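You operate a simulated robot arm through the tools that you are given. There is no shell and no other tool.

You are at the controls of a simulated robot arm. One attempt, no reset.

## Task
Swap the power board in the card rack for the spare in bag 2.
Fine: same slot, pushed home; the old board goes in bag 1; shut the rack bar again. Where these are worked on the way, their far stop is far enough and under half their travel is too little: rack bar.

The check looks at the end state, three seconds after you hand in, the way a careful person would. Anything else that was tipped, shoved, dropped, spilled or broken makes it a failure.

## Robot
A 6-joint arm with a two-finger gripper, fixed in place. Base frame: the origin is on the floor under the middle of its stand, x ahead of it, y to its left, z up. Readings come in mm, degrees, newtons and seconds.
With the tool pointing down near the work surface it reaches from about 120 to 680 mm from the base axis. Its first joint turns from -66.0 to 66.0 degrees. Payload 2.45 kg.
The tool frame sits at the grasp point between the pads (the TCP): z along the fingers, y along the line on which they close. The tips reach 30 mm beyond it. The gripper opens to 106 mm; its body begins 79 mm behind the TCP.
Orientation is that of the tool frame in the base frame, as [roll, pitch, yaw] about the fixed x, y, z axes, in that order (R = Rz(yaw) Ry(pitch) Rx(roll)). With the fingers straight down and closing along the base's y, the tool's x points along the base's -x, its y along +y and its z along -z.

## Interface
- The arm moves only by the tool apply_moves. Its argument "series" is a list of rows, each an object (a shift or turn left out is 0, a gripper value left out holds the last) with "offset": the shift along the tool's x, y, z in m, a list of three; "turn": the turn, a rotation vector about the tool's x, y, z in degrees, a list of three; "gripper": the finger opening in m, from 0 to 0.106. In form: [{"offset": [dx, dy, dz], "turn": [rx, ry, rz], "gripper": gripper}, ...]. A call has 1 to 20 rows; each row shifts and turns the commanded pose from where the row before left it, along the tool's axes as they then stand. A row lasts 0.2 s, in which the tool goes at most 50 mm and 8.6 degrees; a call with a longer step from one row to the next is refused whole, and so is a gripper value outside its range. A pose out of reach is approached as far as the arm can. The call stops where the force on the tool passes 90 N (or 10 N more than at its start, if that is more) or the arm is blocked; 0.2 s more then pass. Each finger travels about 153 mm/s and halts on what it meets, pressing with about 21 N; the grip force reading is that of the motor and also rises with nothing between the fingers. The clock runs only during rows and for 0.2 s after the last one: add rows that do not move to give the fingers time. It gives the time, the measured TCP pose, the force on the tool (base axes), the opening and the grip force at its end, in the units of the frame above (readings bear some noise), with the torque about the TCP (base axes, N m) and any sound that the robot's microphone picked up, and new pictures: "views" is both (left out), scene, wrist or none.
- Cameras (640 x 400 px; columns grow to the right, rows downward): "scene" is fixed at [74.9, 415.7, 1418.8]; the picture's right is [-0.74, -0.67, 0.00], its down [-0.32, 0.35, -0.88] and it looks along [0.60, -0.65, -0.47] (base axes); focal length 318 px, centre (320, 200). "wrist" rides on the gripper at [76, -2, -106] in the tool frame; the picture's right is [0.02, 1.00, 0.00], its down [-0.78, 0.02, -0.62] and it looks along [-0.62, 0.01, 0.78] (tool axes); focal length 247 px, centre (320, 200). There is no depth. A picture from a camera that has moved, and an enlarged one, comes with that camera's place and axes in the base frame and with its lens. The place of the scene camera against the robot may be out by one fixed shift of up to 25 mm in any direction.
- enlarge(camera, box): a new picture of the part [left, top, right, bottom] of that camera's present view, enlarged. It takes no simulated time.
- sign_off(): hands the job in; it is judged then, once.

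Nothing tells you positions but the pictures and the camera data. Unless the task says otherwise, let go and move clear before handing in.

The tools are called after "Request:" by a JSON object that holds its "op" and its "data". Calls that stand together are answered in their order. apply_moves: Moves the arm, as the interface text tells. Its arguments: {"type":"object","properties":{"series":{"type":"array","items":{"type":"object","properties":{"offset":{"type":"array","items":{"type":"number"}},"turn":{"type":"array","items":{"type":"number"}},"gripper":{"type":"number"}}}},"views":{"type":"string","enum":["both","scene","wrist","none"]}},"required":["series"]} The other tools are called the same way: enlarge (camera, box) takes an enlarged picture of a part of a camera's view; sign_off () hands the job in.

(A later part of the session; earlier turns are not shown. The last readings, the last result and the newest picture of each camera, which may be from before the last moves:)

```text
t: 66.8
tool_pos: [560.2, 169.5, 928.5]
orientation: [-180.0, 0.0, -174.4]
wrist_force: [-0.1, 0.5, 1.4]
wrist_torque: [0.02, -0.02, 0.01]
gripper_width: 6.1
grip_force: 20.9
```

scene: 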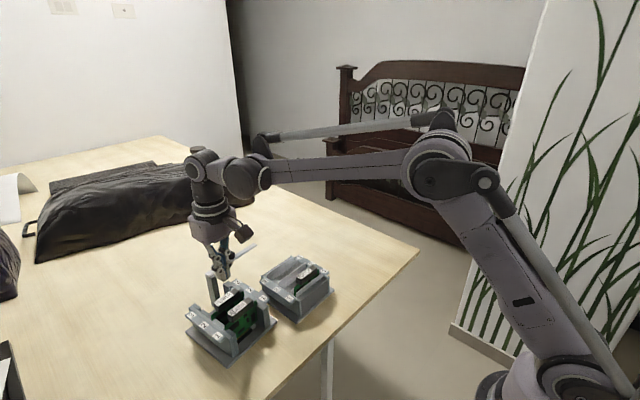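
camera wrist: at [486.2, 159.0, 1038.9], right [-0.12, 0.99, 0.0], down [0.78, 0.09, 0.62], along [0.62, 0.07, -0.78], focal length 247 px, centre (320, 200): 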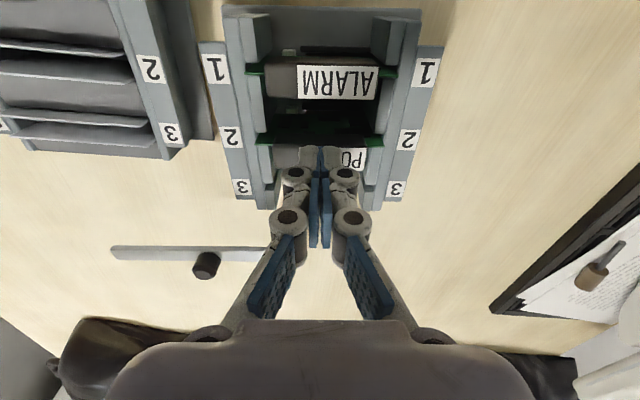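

The finger gap changed to 6 mm, so the tips are touching and being spread. Let me look before pressing further.

Request:
{"op": "enlarge", "data": {"camera": "scene", "box": [195, 260, 275, 330]}}

Request:
{"op": "enlarge", "data": {"camera": "wrist", "box": [250, 100, 400, 220]}}

```text
5.71 times, centred on (235, 295) of scene
camera zoom: at [74.9, 415.7, 1418.8], right [-0.74, -0.67, 0.0], down [-0.32, 0.35, -0.88], along [0.6, -0.65, -0.47], focal length 1817 px, centre (806, -343)
```

zoom: 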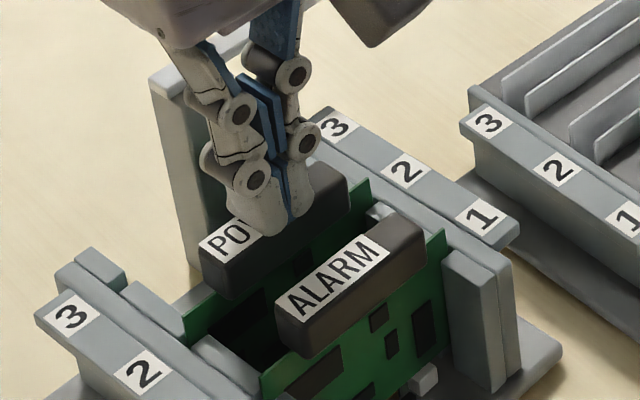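

```text
3.33 times, centred on (325, 160) of wrist
camera zoom: at [485.5, 159.4, 1034.7], right [-0.12, 0.99, 0.0], down [0.78, 0.09, 0.62], along [0.62, 0.07, -0.78], focal length 823 px, centre (303, 333)
```

zoom: 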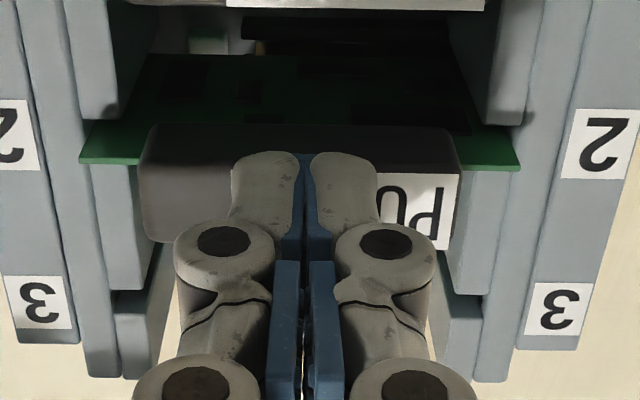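

The splaying fingers can't press harder from above, but the board didn't move under 12 N and sits exactly where the old one did, so it is home. Now rise and look at the open bar to close it.

Request:
{"op": "apply_moves", "data": {"series": [{"offset": [0, 0, -0.02]}, {"offset": [0, 0, -0.03]}, {"offset": [0, 0, -0.03]}, {"offset": [0.015, -0.03, 0], "turn": [0, 0, 5.5], "gripper": 0.05}, {"offset": [0, -0.03, 0]}, {}, {}], "views": "both"}}

Request:
{"op": "enlarge", "data": {"camera": "wrist", "box": [220, 60, 460, 260]}}

Request:
{"op": "enlarge", "data": {"camera": "scene", "box": [190, 230, 290, 330]}}

```text
t: 68.4
tool_pos: [550.0, 107.0, 1010.9]
orientation: [-180.0, 0.0, -179.9]
wrist_force: [0.9, 0.4, -0.6]
wrist_torque: [-0.04, -0.02, 0.0]
gripper_width: 50.2
grip_force: 0.1
camera wrist: at [473.5, 104.5, 1116.0], right [-0.02, 1.0, 0.0], down [0.78, 0.02, 0.62], along [0.62, 0.01, -0.78], focal length 247 px, centre (320, 200)
```

scene: 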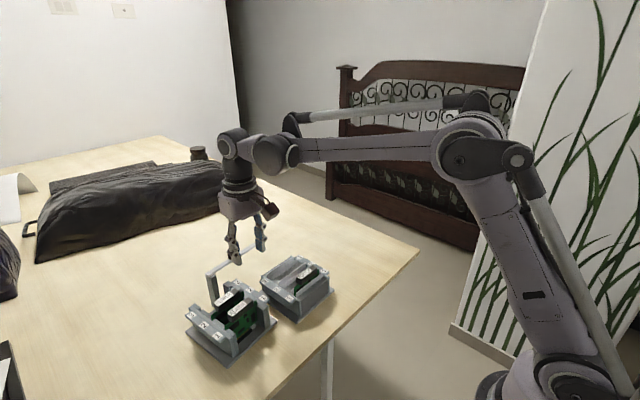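
wrist: 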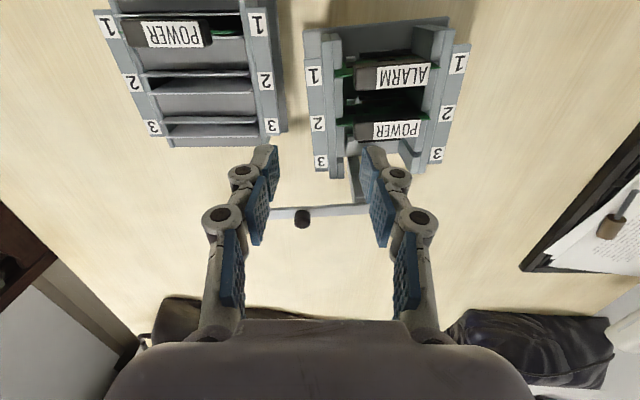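

```text
2.00 times, centred on (340, 160) of wrist
camera zoom: at [473.5, 104.5, 1116.0], right [-0.02, 1.0, 0.0], down [0.78, 0.02, 0.62], along [0.62, 0.01, -0.78], focal length 494 px, centre (280, 280)
```

zoom: 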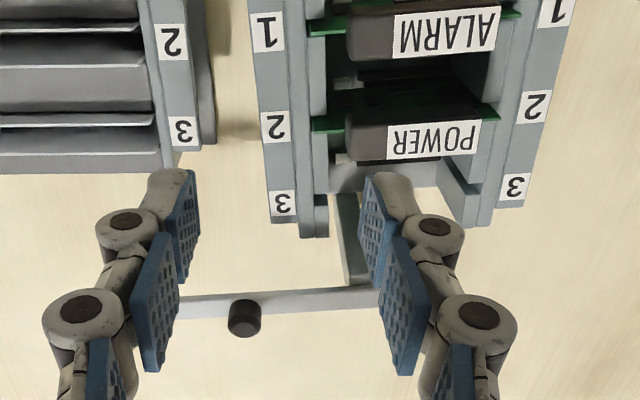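

```text
4.00 times, centred on (240, 280) of scene
camera zoom: at [74.9, 415.7, 1418.8], right [-0.74, -0.67, 0.0], down [-0.32, 0.35, -0.88], along [0.6, -0.65, -0.47], focal length 1272 px, centre (640, -120)
```

zoom: 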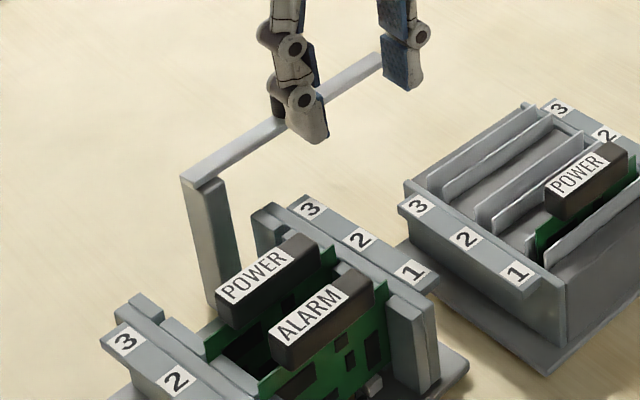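

The bar arm pivots on top of its post: pivot ≈(645, 155.5), knob ≈(652.5, 88), currently at 96° in base terms. I'll turn the tool to match and go above the knob.

Request:
{"op": "apply_moves", "data": {"series": [{"turn": [0, 0, -8]}, {"turn": [0, 0, -8]}, {"turn": [0, 0, -8]}, {"turn": [0, 0, -8]}, {"turn": [0, 0, -8]}, {"turn": [0, 0, -8]}, {"turn": [0, 0, -8]}, {"turn": [0, 0, -8]}, {"turn": [0, 0, -8]}, {"turn": [0, 0, -8]}, {"turn": [0, 0, -8]}, {"turn": [0, 0, -8]}, {"offset": [0.0098, -0.0333, 0]}, {"offset": [0.0098, -0.0333, 0]}, {"offset": [0.0098, -0.0333, 0]}, {"offset": [0, 0, 0.03]}, {}], "views": "both"}}

Request:
{"op": "enlarge", "data": {"camera": "wrist", "box": [240, 60, 400, 200]}}

```text
t: 72.0
tool_pos: [650.2, 88.2, 978.9]
orientation: [-179.9, 0.0, -83.9]
wrist_force: [0.1, 0.0, -0.2]
wrist_torque: [0.02, -0.02, -0.01]
gripper_width: 49.9
grip_force: 0.0
camera wrist: at [661.5, 12.5, 1083.9], right [-0.99, -0.13, 0.0], down [-0.1, 0.78, 0.62], along [-0.08, 0.62, -0.78], focal length 247 px, centre (320, 200)
```

scene: 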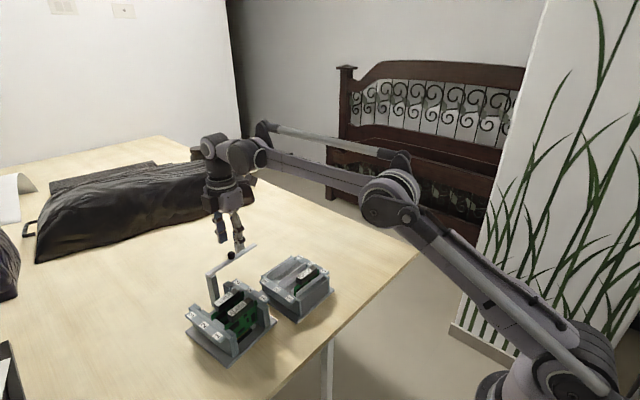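
wrist: 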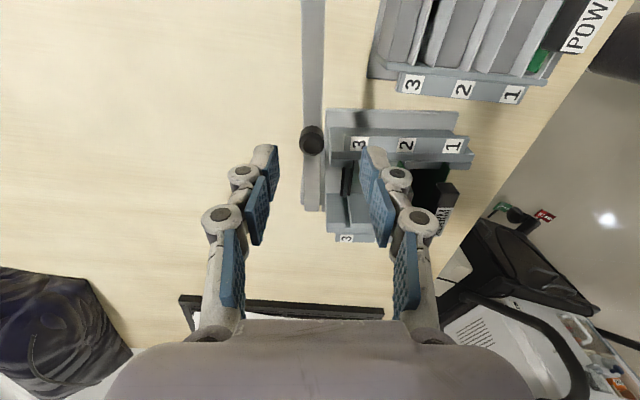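

```text
2.86 times, centred on (320, 130) of wrist
camera zoom: at [661.5, 12.5, 1083.9], right [-0.99, -0.13, 0.0], down [-0.1, 0.78, 0.62], along [-0.08, 0.62, -0.78], focal length 706 px, centre (320, 400)
```

zoom: 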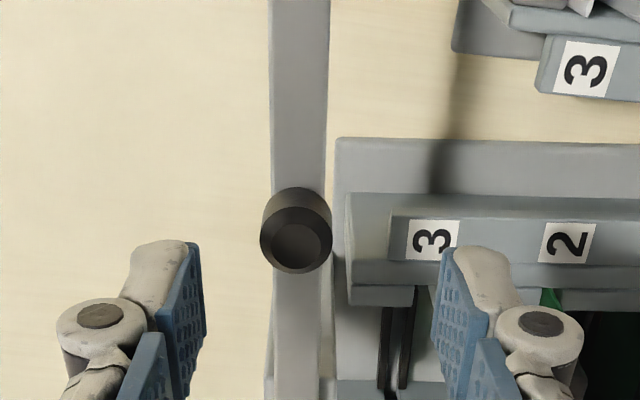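

Knob is 6 mm to the tool's −y side; shift, descend and cage it with a 24 mm gap.

Request:
{"op": "apply_moves", "data": {"series": [{"offset": [0, -0.0062, 0.012]}, {"offset": [0, 0, 0.013]}, {"offset": [0, 0, 0.012]}, {"gripper": 0.03}, {"gripper": 0.024}, {}], "views": "wrist"}}

Request:
{"op": "enlarge", "data": {"camera": "wrist", "box": [240, 90, 400, 230]}}

```text
t: 73.4
tool_pos: [657.5, 89.6, 942.2]
orientation: [179.9, 0.0, -83.9]
wrist_force: [-0.8, -0.6, -0.9]
wrist_torque: [-0.01, 0.0, -0.02]
gripper_width: 23.9
grip_force: 0.0
camera wrist: at [668.2, 12.7, 1047.1], right [-0.99, -0.13, 0.0], down [-0.1, 0.78, 0.62], along [-0.08, 0.62, -0.78], focal length 247 px, centre (320, 200)
```

wrist: 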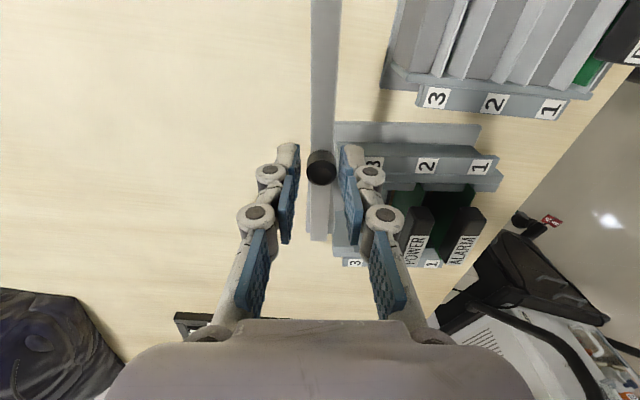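

```text
2.86 times, centred on (320, 160) of wrist
camera zoom: at [668.2, 12.7, 1047.1], right [-0.99, -0.13, 0.0], down [-0.1, 0.78, 0.62], along [-0.08, 0.62, -0.78], focal length 706 px, centre (320, 314)
```

zoom: 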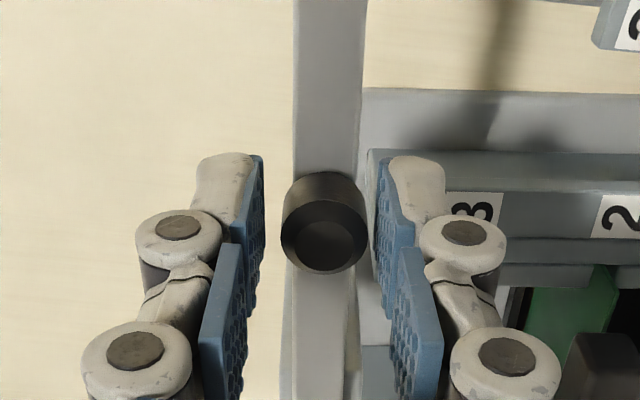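

Knob is caged loosely, so there will be no radial pull on the rack. Swing the bar back along the arc, half way first.

Request:
{"op": "apply_moves", "data": {"series": [{"offset": [-0.0005, 0.0082, 0], "turn": [0, 0, 7]}, {"offset": [-0.0005, 0.0082, 0], "turn": [0, 0, 7]}, {"offset": [-0.0005, 0.0082, 0], "turn": [0, 0, 7]}, {"offset": [-0.0005, 0.0082, 0], "turn": [0, 0, 7]}, {"offset": [-0.0005, 0.0082, 0], "turn": [0, 0, 7]}, {"offset": [-0.0005, 0.0082, 0], "turn": [0, 0, 7]}], "views": "both"}}

Request:
{"op": "enlarge", "data": {"camera": "wrist", "box": [240, 90, 400, 230]}}

```text
t: 74.8
tool_pos: [610.7, 102.3, 940.9]
orientation: [-179.9, -0.1, -126.0]
wrist_force: [0.1, 0.2, -0.2]
wrist_torque: [-0.03, -0.03, -0.01]
gripper_width: 24.4
grip_force: 0.3
camera wrist: at [568.1, 38.6, 1046.8], right [-0.82, 0.57, 0.0], down [0.45, 0.64, 0.62], along [0.35, 0.51, -0.78], focal length 247 px, centre (320, 200)
```

scene: 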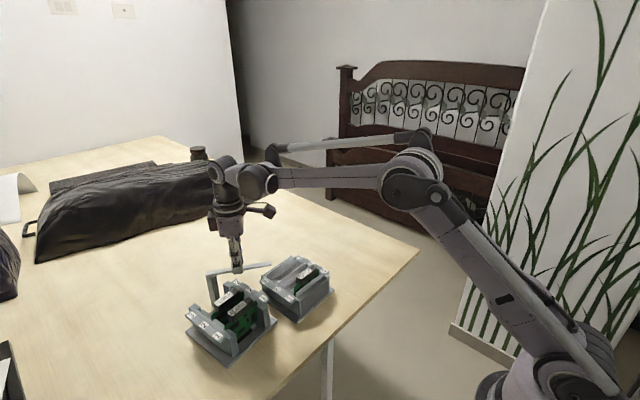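
wrist: 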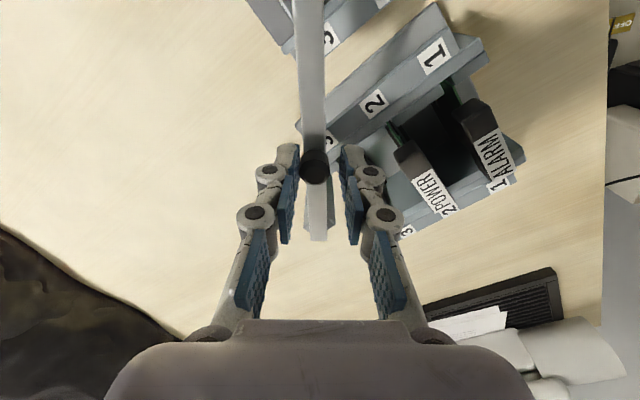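

```text
2.86 times, centred on (320, 160) of wrist
camera zoom: at [568.1, 38.6, 1046.8], right [-0.82, 0.57, 0.0], down [0.45, 0.64, 0.62], along [0.35, 0.51, -0.78], focal length 706 px, centre (320, 314)
```

zoom: 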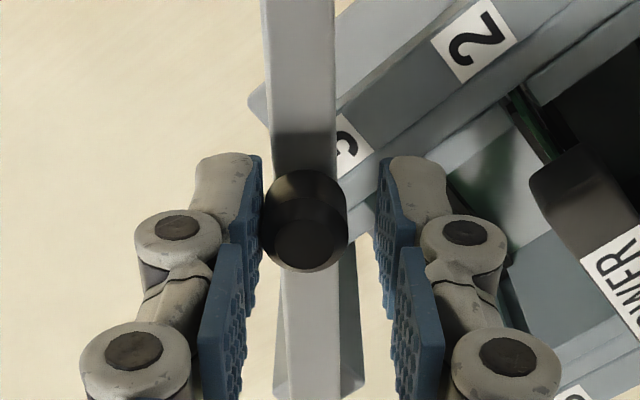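

Working smoothly with no force. Continue the swing toward closed.

Request:
{"op": "apply_moves", "data": {"series": [{"offset": [-0.0005, 0.0082, 0], "turn": [0, 0, 7]}, {"offset": [-0.0005, 0.0082, 0], "turn": [0, 0, 7]}, {"offset": [-0.0005, 0.0082, 0], "turn": [0, 0, 7]}, {"offset": [-0.0005, 0.0082, 0], "turn": [0, 0, 7]}, {"offset": [-0.0005, 0.0082, 0], "turn": [0, 0, 7]}], "views": "both"}}

Request:
{"op": "enlarge", "data": {"camera": "wrist", "box": [240, 60, 440, 230]}}

Request:
{"op": "enlarge", "data": {"camera": "scene", "box": [180, 240, 290, 350]}}

```text
t: 76.0
tool_pos: [586.1, 135.1, 943.6]
orientation: [-179.9, 0.1, -161.1]
wrist_force: [0.4, 0.5, -0.4]
wrist_torque: [0.0, -0.02, -0.01]
gripper_width: 24.0
grip_force: 0.2
camera wrist: at [516.3, 107.4, 1047.9], right [-0.35, 0.94, 0.0], down [0.74, 0.27, 0.62], along [0.58, 0.21, -0.78], focal length 247 px, centre (320, 200)
```

scene: 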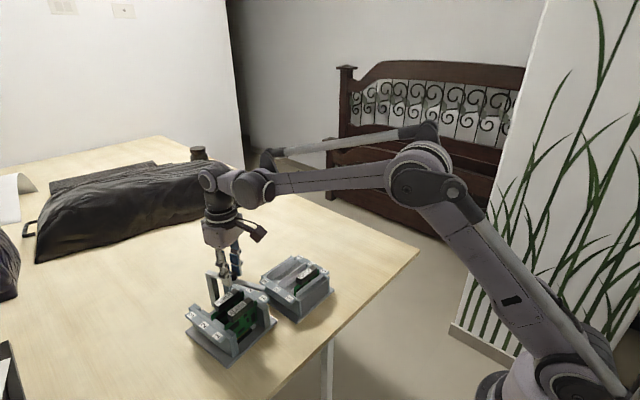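
wrist: 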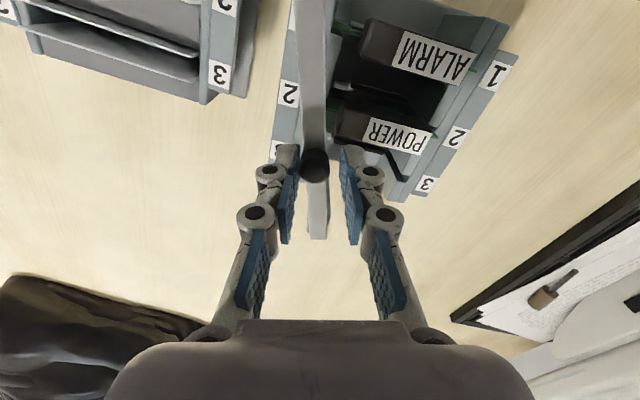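

```text
2.35 times, centred on (340, 145) of wrist
camera zoom: at [516.3, 107.4, 1047.9], right [-0.35, 0.94, 0.0], down [0.74, 0.27, 0.62], along [0.58, 0.21, -0.78], focal length 581 px, centre (273, 329)
```

zoom: 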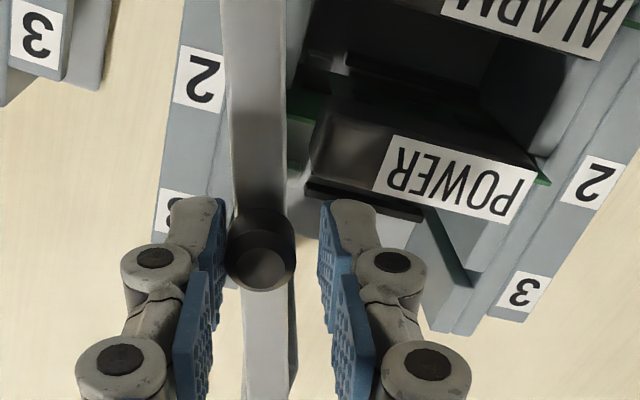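

```text
3.64 times, centred on (235, 295) of scene
camera zoom: at [74.9, 415.7, 1418.8], right [-0.74, -0.67, 0.0], down [-0.32, 0.35, -0.88], along [0.6, -0.65, -0.47], focal length 1156 px, centre (629, -146)
```

zoom: 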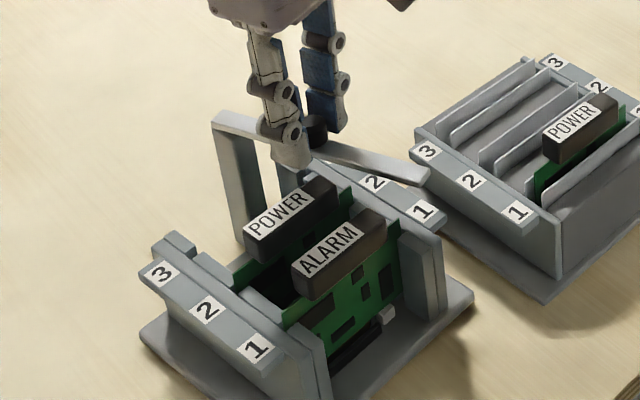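

Request:
{"op": "apply_moves", "data": {"series": [{"offset": [-0.0003, 0.0059, 0], "turn": [0, 0, 5]}, {"offset": [-0.0003, 0.0059, 0], "turn": [0, 0, 5]}], "views": "wrist"}}

Request:
{"op": "enlarge", "data": {"camera": "wrist", "box": [240, 20, 440, 230]}}

Request:
{"op": "enlarge", "data": {"camera": "scene", "box": [180, 240, 290, 350]}}

```text
t: 76.6
tool_pos: [584.0, 146.5, 942.1]
orientation: [-179.9, -0.1, -170.9]
wrist_force: [0.6, -0.7, 0.9]
wrist_torque: [0.0, 0.01, 0.02]
gripper_width: 24.1
grip_force: 0.0
camera wrist: at [509.8, 131.4, 1047.5], right [-0.18, 0.98, 0.0], down [0.77, 0.14, 0.62], along [0.61, 0.11, -0.78], focal length 247 px, centre (320, 200)
```

wrist: 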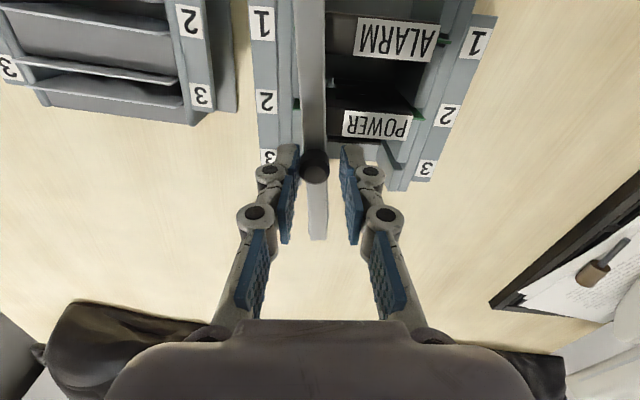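

```text
1.90 times, centred on (340, 125) of wrist
camera zoom: at [509.8, 131.4, 1047.5], right [-0.18, 0.98, 0.0], down [0.77, 0.14, 0.62], along [0.61, 0.11, -0.78], focal length 470 px, centre (282, 343)
```

zoom: 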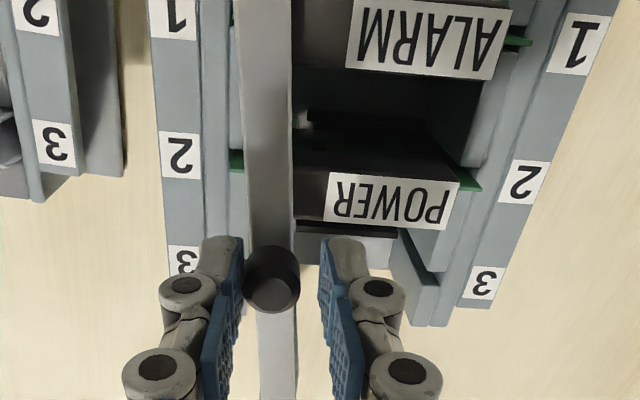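

```text
3.64 times, centred on (235, 295) of scene
camera zoom: at [74.9, 415.7, 1418.8], right [-0.74, -0.67, 0.0], down [-0.32, 0.35, -0.88], along [0.6, -0.65, -0.47], focal length 1156 px, centre (629, -146)
```

zoom: 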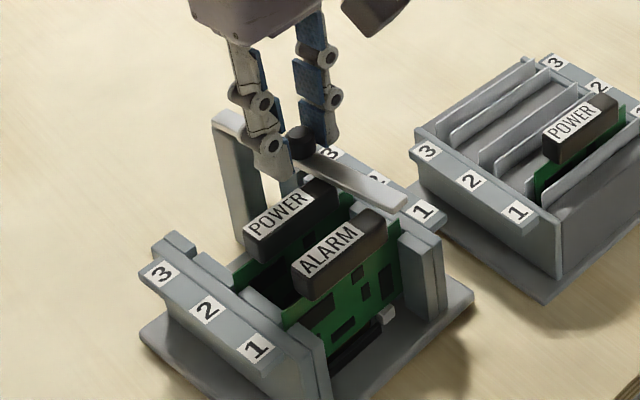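

Request:
{"op": "apply_moves", "data": {"series": [{"offset": [-0.0001, 0.0035, 0], "turn": [0, 0, 3]}, {"offset": [-0.0001, 0.0018, 0], "turn": [0, 0, 1.5]}, {}], "views": "wrist"}}

Request:
{"op": "enlarge", "data": {"camera": "wrist", "box": [240, 20, 440, 230]}}

Request:
{"op": "enlarge", "data": {"camera": "scene", "box": [180, 240, 290, 350]}}

```text
t: 77.4
tool_pos: [584.7, 150.3, 942.1]
orientation: [-179.9, -0.1, -175.4]
wrist_force: [0.1, -1.0, -0.4]
wrist_torque: [-0.02, -0.03, -0.01]
gripper_width: 24.3
grip_force: 0.0
camera wrist: at [508.7, 142.8, 1047.6], right [-0.1, 0.99, 0.0], down [0.78, 0.08, 0.62], along [0.62, 0.06, -0.78], focal length 247 px, centre (320, 200)
```

wrist: 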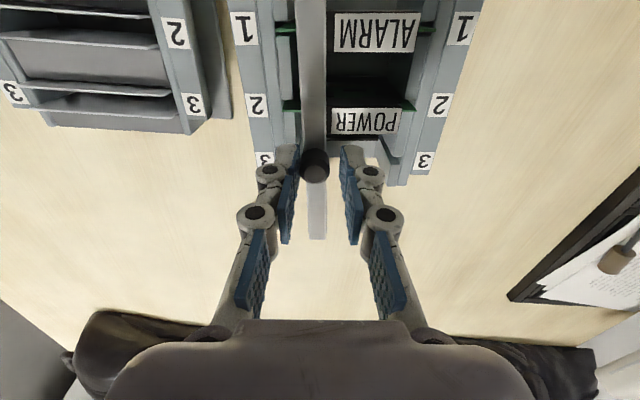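

```text
1.90 times, centred on (340, 125) of wrist
camera zoom: at [508.7, 142.8, 1047.6], right [-0.1, 0.99, 0.0], down [0.78, 0.08, 0.62], along [0.62, 0.06, -0.78], focal length 470 px, centre (282, 343)
```

zoom: 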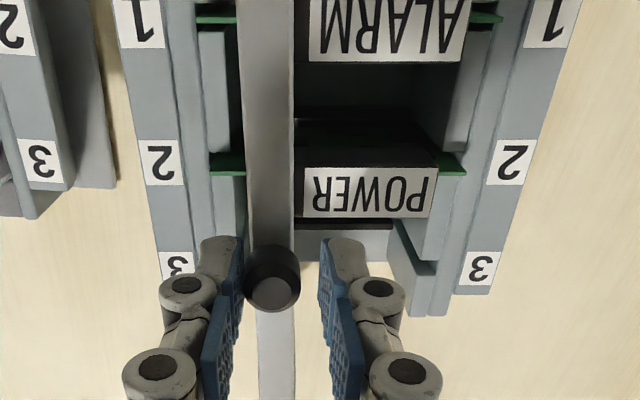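

```text
3.64 times, centred on (235, 295) of scene
camera zoom: at [74.9, 415.7, 1418.8], right [-0.74, -0.67, 0.0], down [-0.32, 0.35, -0.88], along [0.6, -0.65, -0.47], focal length 1156 px, centre (629, -146)
```

zoom: 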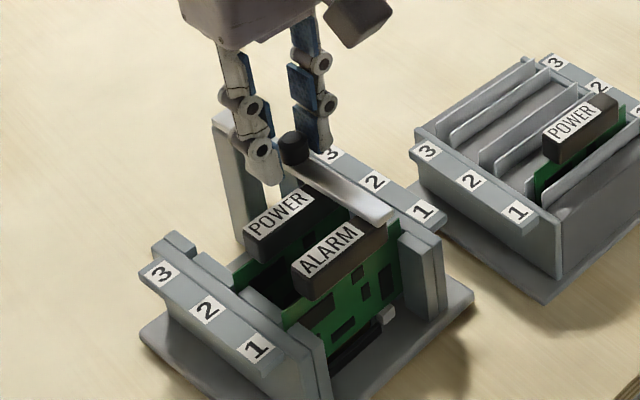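

Bar is nearly parallel to the rack walls as at the start. Push on gently in tiny steps until the stop is felt.

Request:
{"op": "apply_moves", "data": {"series": [{"offset": [0, 0.001, 0]}, {"offset": [0, 0.001, 0]}, {}], "views": "wrist"}}

Request:
{"op": "enlarge", "data": {"camera": "wrist", "box": [240, 20, 440, 230]}}

```text
t: 78.2
tool_pos: [583.9, 152.1, 942.7]
orientation: [180.0, 0.0, -175.4]
wrist_force: [0.2, -1.5, 0.9]
wrist_torque: [-0.04, 0.0, -0.01]
gripper_width: 25.4
grip_force: 1.4
camera wrist: at [508.9, 144.4, 1047.2], right [-0.1, 0.99, 0.0], down [0.78, 0.08, 0.62], along [0.62, 0.06, -0.78], focal length 247 px, centre (320, 200)
```

wrist: 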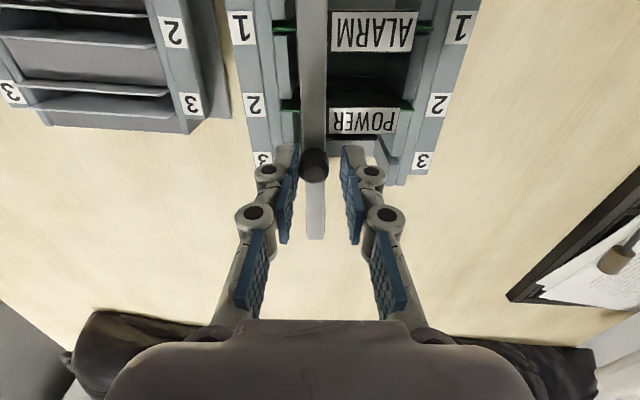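

```text
1.90 times, centred on (340, 125) of wrist
camera zoom: at [508.9, 144.4, 1047.2], right [-0.1, 0.99, 0.0], down [0.78, 0.08, 0.62], along [0.62, 0.06, -0.78], focal length 470 px, centre (282, 343)
```

zoom: 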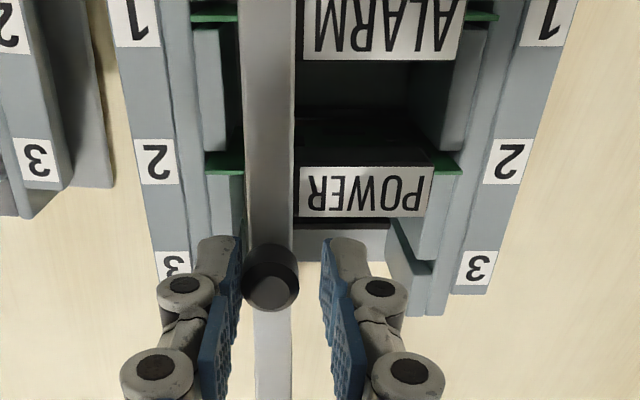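

Request:
{"op": "apply_moves", "data": {"series": [{"offset": [0, 0.001, 0]}, {"offset": [0, 0.001, 0]}, {}], "views": "wrist"}}

Request:
{"op": "enlarge", "data": {"camera": "wrist", "box": [240, 20, 440, 230]}}

Request:
{"op": "enlarge", "data": {"camera": "scene", "box": [175, 250, 345, 380]}}

```text
t: 79.0
tool_pos: [583.5, 154.5, 942.6]
orientation: [-179.9, -0.1, -175.3]
wrist_force: [2.1, -5.7, -0.1]
wrist_torque: [-0.18, -0.09, 0.05]
gripper_width: 28.0
grip_force: 3.1
camera wrist: at [508.6, 146.2, 1047.4], right [-0.1, 0.99, 0.0], down [0.78, 0.08, 0.62], along [0.62, 0.06, -0.78], focal length 247 px, centre (320, 200)
```

wrist: 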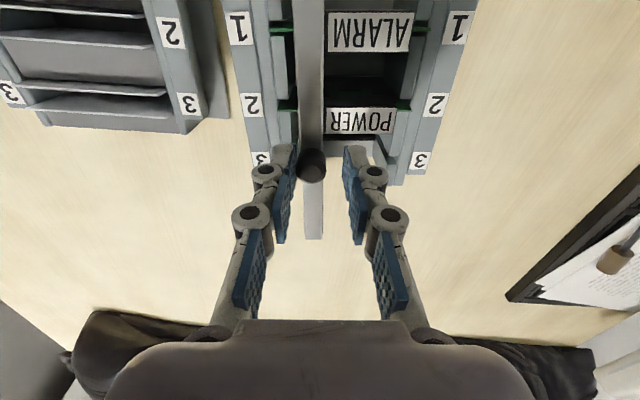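

```text
1.90 times, centred on (340, 125) of wrist
camera zoom: at [508.6, 146.2, 1047.4], right [-0.1, 0.99, 0.0], down [0.78, 0.08, 0.62], along [0.62, 0.06, -0.78], focal length 470 px, centre (282, 343)
```

zoom: 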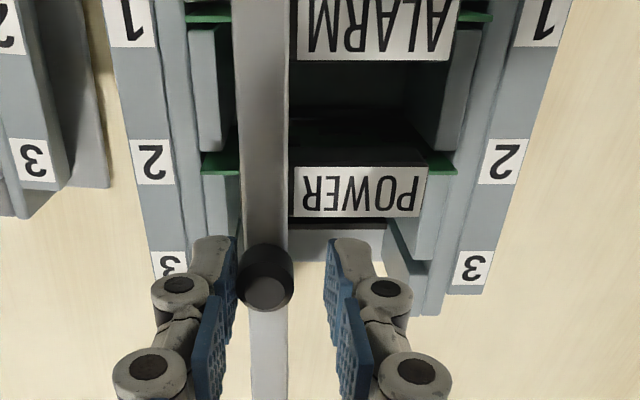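

```text
3.08 times, centred on (260, 315) of scene
camera zoom: at [75.0, 415.6, 1418.8], right [-0.74, -0.67, 0.0], down [-0.32, 0.35, -0.88], along [0.6, -0.65, -0.47], focal length 978 px, centre (505, -154)
```

zoom: 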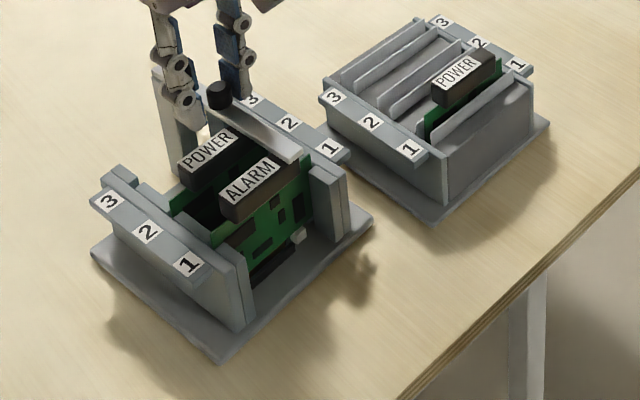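

The bar is at its closed stop (finger gives way, bar doesn't move). Back off, open and rise clear.

Request:
{"op": "apply_moves", "data": {"series": [{"offset": [0, -0.004, 0]}, {"gripper": 0.045}, {"gripper": 0.045}, {"offset": [0, 0, -0.03]}, {"offset": [0, 0, -0.03]}, {"offset": [0.03, 0, -0.02]}, {"offset": [0.04, 0, 0]}, {}], "views": "both"}}

Request:
{"op": "enlarge", "data": {"camera": "wrist", "box": [220, 60, 440, 260]}}

Request:
{"op": "enlarge", "data": {"camera": "scene", "box": [170, 240, 350, 380]}}

```text
t: 80.8
tool_pos: [512.4, 146.1, 1023.5]
orientation: [-180.0, 0.0, -175.4]
wrist_force: [-0.7, -0.3, 0.0]
wrist_torque: [0.04, -0.02, 0.0]
gripper_width: 45.4
grip_force: 0.0
camera wrist: at [436.6, 137.9, 1128.9], right [-0.1, 0.99, 0.0], down [0.78, 0.08, 0.62], along [0.62, 0.06, -0.78], focal length 247 px, centre (320, 200)
```

scene: 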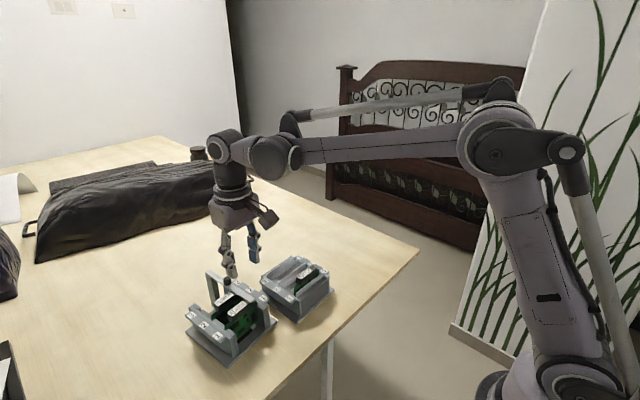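
wrist: 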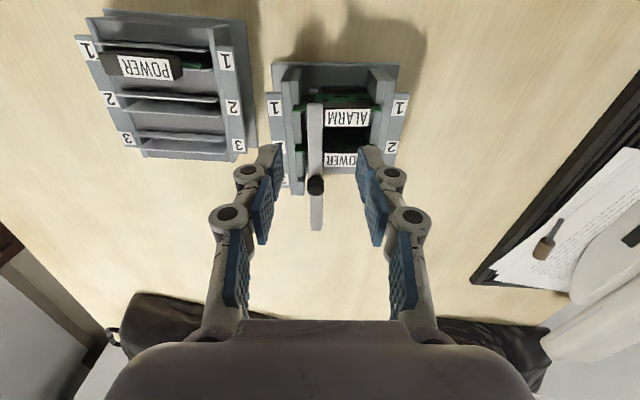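

```text
2.00 times, centred on (330, 160) of wrist
camera zoom: at [436.6, 137.9, 1128.9], right [-0.1, 0.99, 0.0], down [0.78, 0.08, 0.62], along [0.62, 0.06, -0.78], focal length 494 px, centre (300, 280)
```

zoom: 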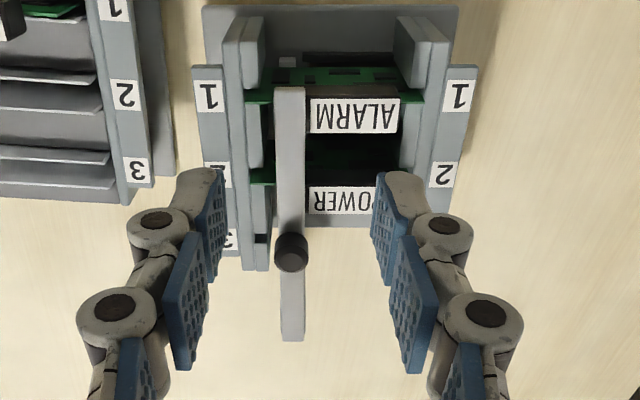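

```text
2.86 times, centred on (260, 310) of scene
camera zoom: at [74.9, 415.7, 1418.8], right [-0.74, -0.67, 0.0], down [-0.32, 0.35, -0.88], along [0.6, -0.65, -0.47], focal length 909 px, centre (491, -114)
```

zoom: 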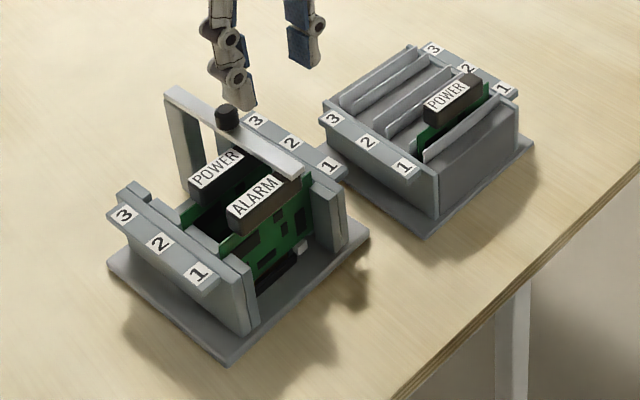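

Everything is in place; the bar is shut. Against the first scene picture the rack is turned about 4° (far −y corner moved ≈10 mm), so I'll nudge it back by pressing −x on the end of its −y side wall with closed fingers, starting by positioning above and beyond it.

Request:
{"op": "apply_moves", "data": {"series": [{"offset": [-0.0364, -0.011, 0.002], "gripper": 0.0}, {"offset": [-0.0364, -0.011, 0.002], "gripper": 0.0}, {"offset": [-0.0364, -0.011, 0.002]}, {"offset": [-0.0364, -0.011, 0.002]}, {}, {}], "views": "both"}}

Request:
{"op": "enlarge", "data": {"camera": "wrist", "box": [230, 60, 410, 220]}}

```text
t: 82.2
tool_pos: [654.2, 116.6, 1014.2]
orientation: [-180.0, 0.0, -175.6]
wrist_force: [0.5, -0.2, -0.2]
wrist_torque: [0.02, 0.01, -0.03]
gripper_width: 0.0
grip_force: 21.0
out of reach, approached as far as the arm can: row 4
camera wrist: at [579.1, 107.4, 1120.1], right [-0.1, 0.99, 0.0], down [0.78, 0.08, 0.62], along [0.62, 0.06, -0.78], focal length 247 px, centre (320, 200)
```

scene: 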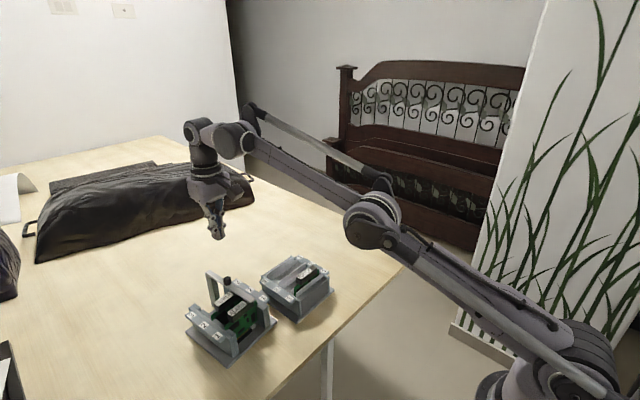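
wrist: 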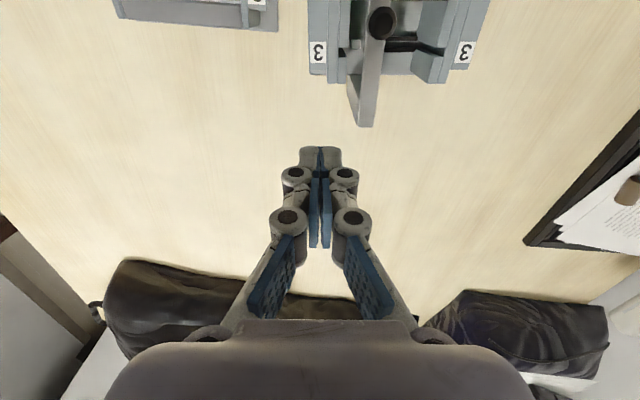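

```text
2.50 times, centred on (320, 140) of wrist
camera zoom: at [579.1, 107.4, 1120.1], right [-0.1, 0.99, 0.0], down [0.78, 0.08, 0.62], along [0.62, 0.06, -0.78], focal length 617 px, centre (320, 350)
```

zoom: 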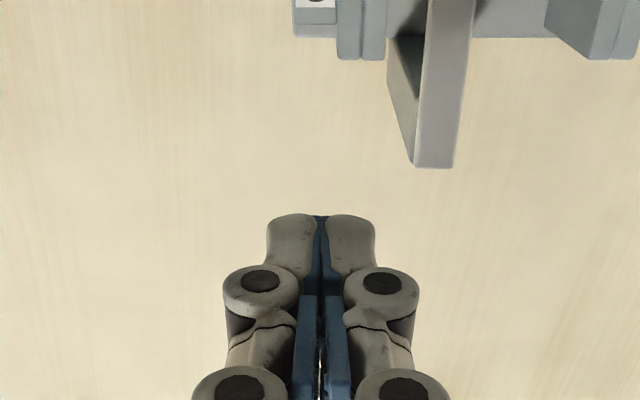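

Reach is fine at lower height. I'll shift to y≈103 so that only the label strip's end (x≈632, y 100–118) will be touched, then descend beside it.

Request:
{"op": "apply_moves", "data": {"series": [{"offset": [0.001, -0.0136, 0]}, {"offset": [0, 0, 0.03]}, {"offset": [0, 0, 0.03]}, {"offset": [0, 0, 0.03]}, {"offset": [0, 0, 0.025]}, {}], "views": "both"}}

Request:
{"op": "enlarge", "data": {"camera": "wrist", "box": [230, 20, 410, 220]}}

Request:
{"op": "enlarge", "data": {"camera": "scene", "box": [170, 240, 350, 380]}}

```text
t: 83.6
tool_pos: [652.9, 101.2, 898.4]
orientation: [-180.0, 0.1, -175.5]
wrist_force: [0.3, 0.1, 0.3]
wrist_torque: [0.0, 0.02, 0.05]
gripper_width: 0.1
grip_force: 20.7
camera wrist: at [577.6, 93.5, 1004.4], right [-0.1, 0.99, 0.0], down [0.78, 0.08, 0.62], along [0.62, 0.06, -0.78], focal length 247 px, centre (320, 200)
```

scene: 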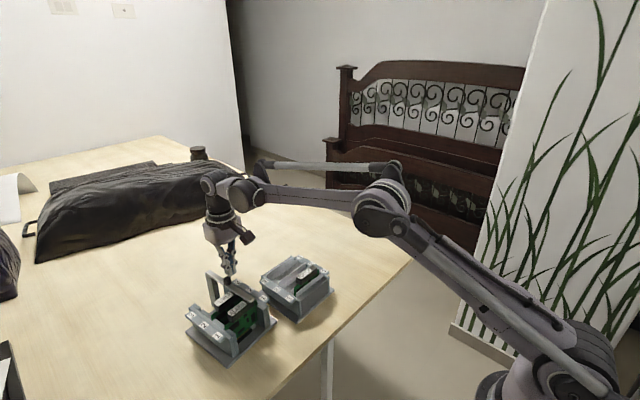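
wrist: 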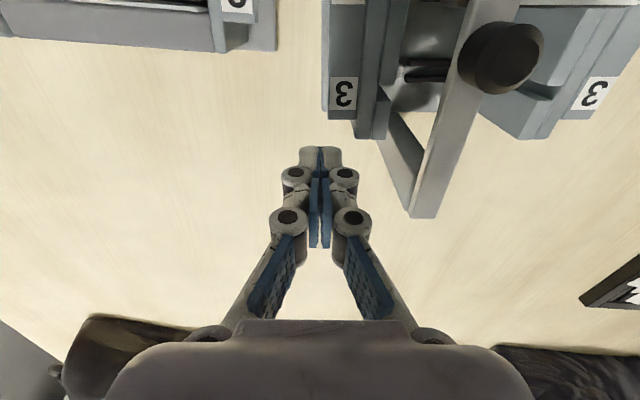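

```text
2.00 times, centred on (320, 120) of wrist
camera zoom: at [577.6, 93.5, 1004.4], right [-0.1, 0.99, 0.0], down [0.78, 0.08, 0.62], along [0.62, 0.06, -0.78], focal length 494 px, centre (320, 360)
```

zoom: 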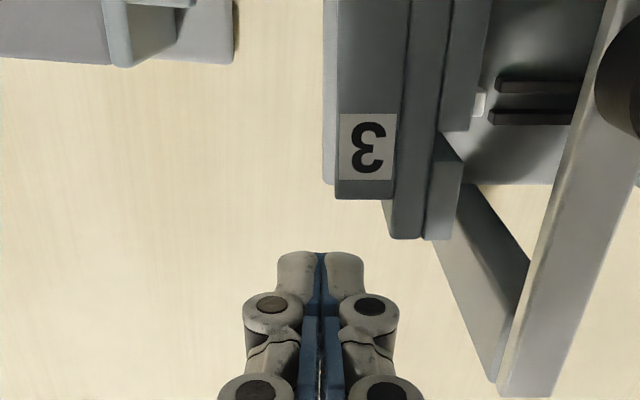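

```text
2.86 times, centred on (260, 310) of scene
camera zoom: at [74.9, 415.7, 1418.8], right [-0.74, -0.67, 0.0], down [-0.32, 0.35, -0.88], along [0.6, -0.65, -0.47], focal length 909 px, centre (491, -114)
```

zoom: 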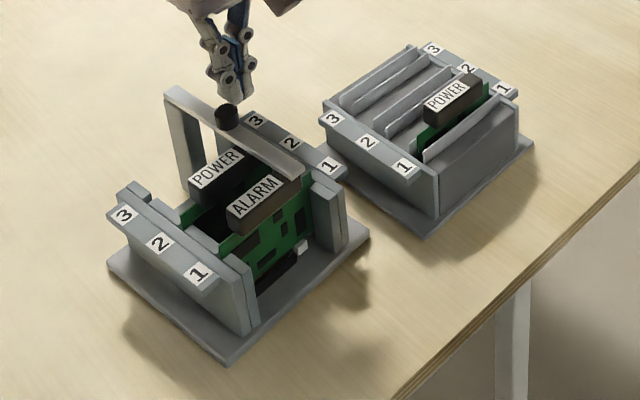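

Gap to the strip end is about 17 mm. Shift +4 mm in y for overlap with the strip only, descend to tip z≈840, and approach slowly.

Request:
{"op": "apply_moves", "data": {"series": [{"offset": [0, 0.004, 0]}, {"offset": [0, 0, 0.015]}, {"offset": [0, 0, 0.014]}, {"offset": [0.005, 0, 0]}, {"offset": [0.005, 0, 0]}, {}], "views": "wrist"}}

Request:
{"op": "enlarge", "data": {"camera": "wrist", "box": [230, 40, 410, 220]}}

```text
t: 85.0
tool_pos: [642.4, 105.2, 869.9]
orientation: [180.0, -0.1, -175.4]
wrist_force: [0.9, 0.1, -0.2]
wrist_torque: [-0.03, -0.03, -0.01]
gripper_width: 0.2
grip_force: 21.2
camera wrist: at [567.7, 96.6, 976.2], right [-0.1, 0.99, 0.0], down [0.78, 0.08, 0.62], along [0.62, 0.06, -0.78], focal length 247 px, centre (320, 200)
```

wrist: 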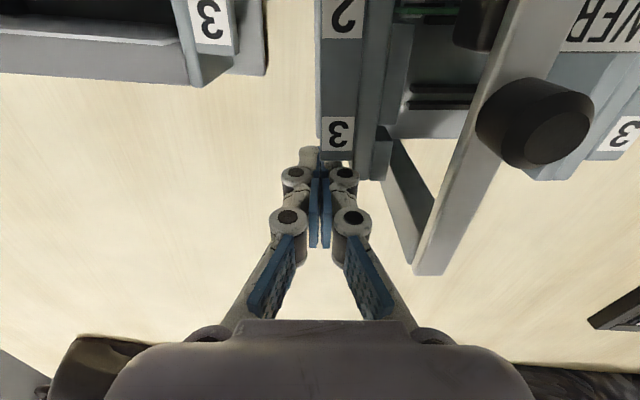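

```text
2.22 times, centred on (320, 130) of wrist
camera zoom: at [567.7, 96.6, 976.2], right [-0.1, 0.99, 0.0], down [0.78, 0.08, 0.62], along [0.62, 0.06, -0.78], focal length 549 px, centre (320, 356)
```

zoom: 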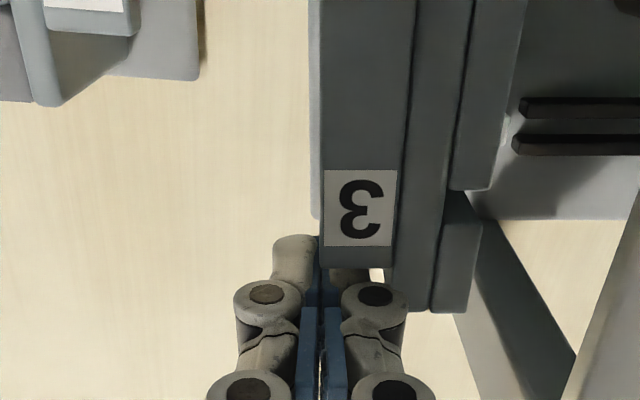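

The finger shaft is about 4 mm from the strip end. Advance in 2 mm steps until contact.

Request:
{"op": "apply_moves", "data": {"series": [{"offset": [0.002, 0, 0]}, {"offset": [0.002, 0, 0]}, {}], "views": "none"}}

```text
t: 85.8
tool_pos: [639.7, 105.1, 871.0]
orientation: [-179.9, 0.1, -175.4]
wrist_force: [12.9, -0.9, 2.4]
wrist_torque: [0.01, 0.01, -0.18]
gripper_width: 0.0
grip_force: 21.5
```

Contact at 13 N. Continue 3 mm and check the scene.

Request:
{"op": "apply_moves", "data": {"series": [{"offset": [0.0015, 0, 0]}, {"offset": [0.0015, 0, 0]}, {}], "views": "none"}}

Request:
{"op": "enlarge", "data": {"camera": "scene", "box": [170, 240, 350, 380]}}

Request:
{"op": "enlarge", "data": {"camera": "wrist", "box": [230, 40, 410, 220]}}

```text
t: 86.6
tool_pos: [635.7, 103.7, 870.3]
orientation: [180.0, 0.0, -175.3]
wrist_force: [12.0, -3.9, -1.4]
wrist_torque: [-0.03, 0.04, -0.18]
gripper_width: 0.0
grip_force: 21.1
```

```text
2.86 times, centred on (260, 310) of scene
camera zoom: at [75.3, 415.6, 1418.8], right [-0.74, -0.67, 0.0], down [-0.32, 0.35, -0.88], along [0.6, -0.65, -0.47], focal length 909 px, centre (491, -114)
```

zoom: 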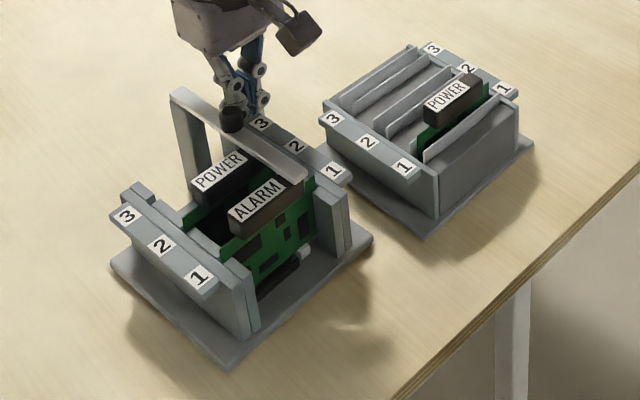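

```text
2.22 times, centred on (320, 130) of wrist
camera zoom: at [561.1, 95.4, 975.9], right [-0.1, 0.99, 0.0], down [0.78, 0.08, 0.62], along [0.62, 0.06, -0.78], focal length 549 px, centre (320, 356)
```

zoom: 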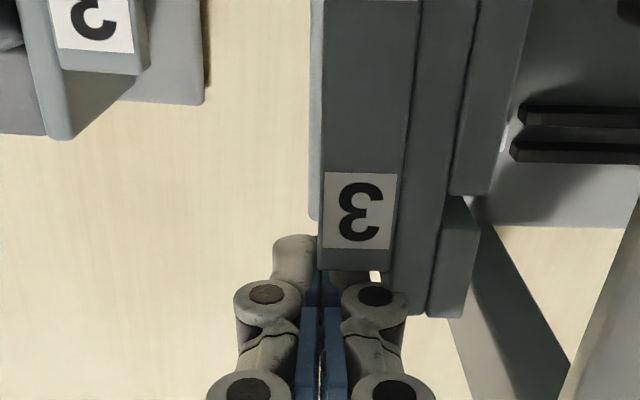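

The push works: x is now restored, with about 3° and −5 mm in y left. The remaining correction is a +y push at the near end of the −y side strip. Back off, rise and go there.

Request:
{"op": "apply_moves", "data": {"series": [{"offset": [-0.008, 0, 0]}, {"offset": [0, 0, -0.03]}, {"offset": [0, 0, -0.04]}, {"offset": [0, 0, -0.04]}, {"offset": [0.0349, -0.0045, 0]}, {"offset": [0.0349, -0.0045, 0]}, {"offset": [0.0349, -0.0045, 0]}, {"offset": [0.0349, -0.0045, 0]}, {"offset": [0, 0, 0.03]}, {}], "views": "both"}}

Request:
{"op": "enlarge", "data": {"camera": "wrist", "box": [220, 40, 420, 220]}}

Request:
{"op": "enlarge", "data": {"camera": "scene", "box": [175, 250, 345, 380]}}

```text
t: 88.8
tool_pos: [507.1, 73.8, 948.6]
orientation: [-180.0, 0.0, -175.4]
wrist_force: [-0.2, 0.4, 0.0]
wrist_torque: [0.04, -0.03, 0.01]
gripper_width: 0.1
grip_force: 20.6
camera wrist: at [430.8, 66.3, 1054.4], right [-0.1, 0.99, 0.0], down [0.78, 0.08, 0.62], along [0.62, 0.06, -0.78], focal length 247 px, centre (320, 200)
```

scene: 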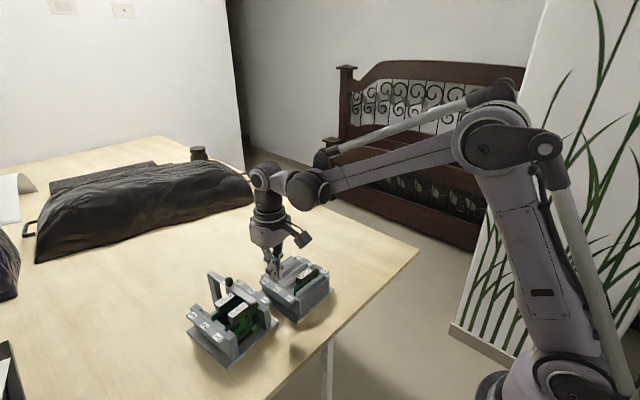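
wrist: 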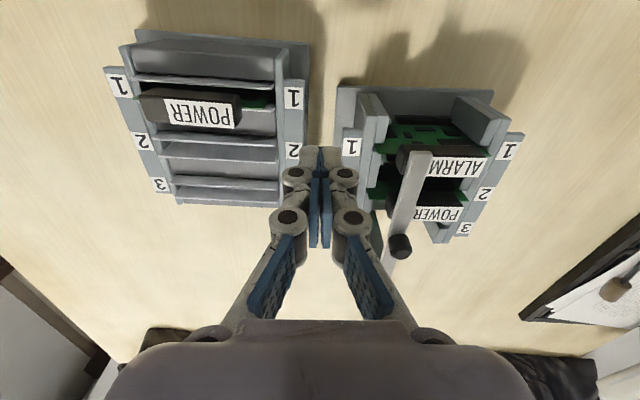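

```text
2.22 times, centred on (320, 130) of wrist
camera zoom: at [430.8, 66.3, 1054.4], right [-0.1, 0.99, 0.0], down [0.78, 0.08, 0.62], along [0.62, 0.06, -0.78], focal length 549 px, centre (320, 356)
```

zoom: 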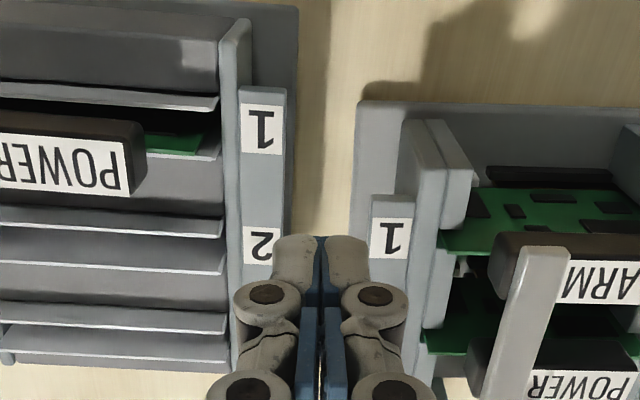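

```text
3.08 times, centred on (260, 315) of scene
camera zoom: at [74.9, 415.7, 1418.8], right [-0.74, -0.67, 0.0], down [-0.32, 0.35, -0.88], along [0.6, -0.65, -0.47], focal length 978 px, centre (505, -154)
```

zoom: 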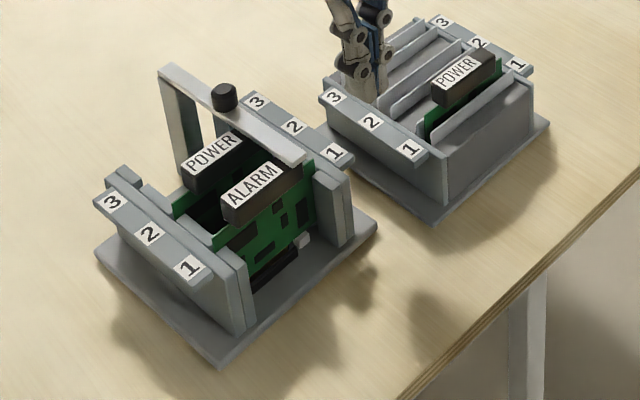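

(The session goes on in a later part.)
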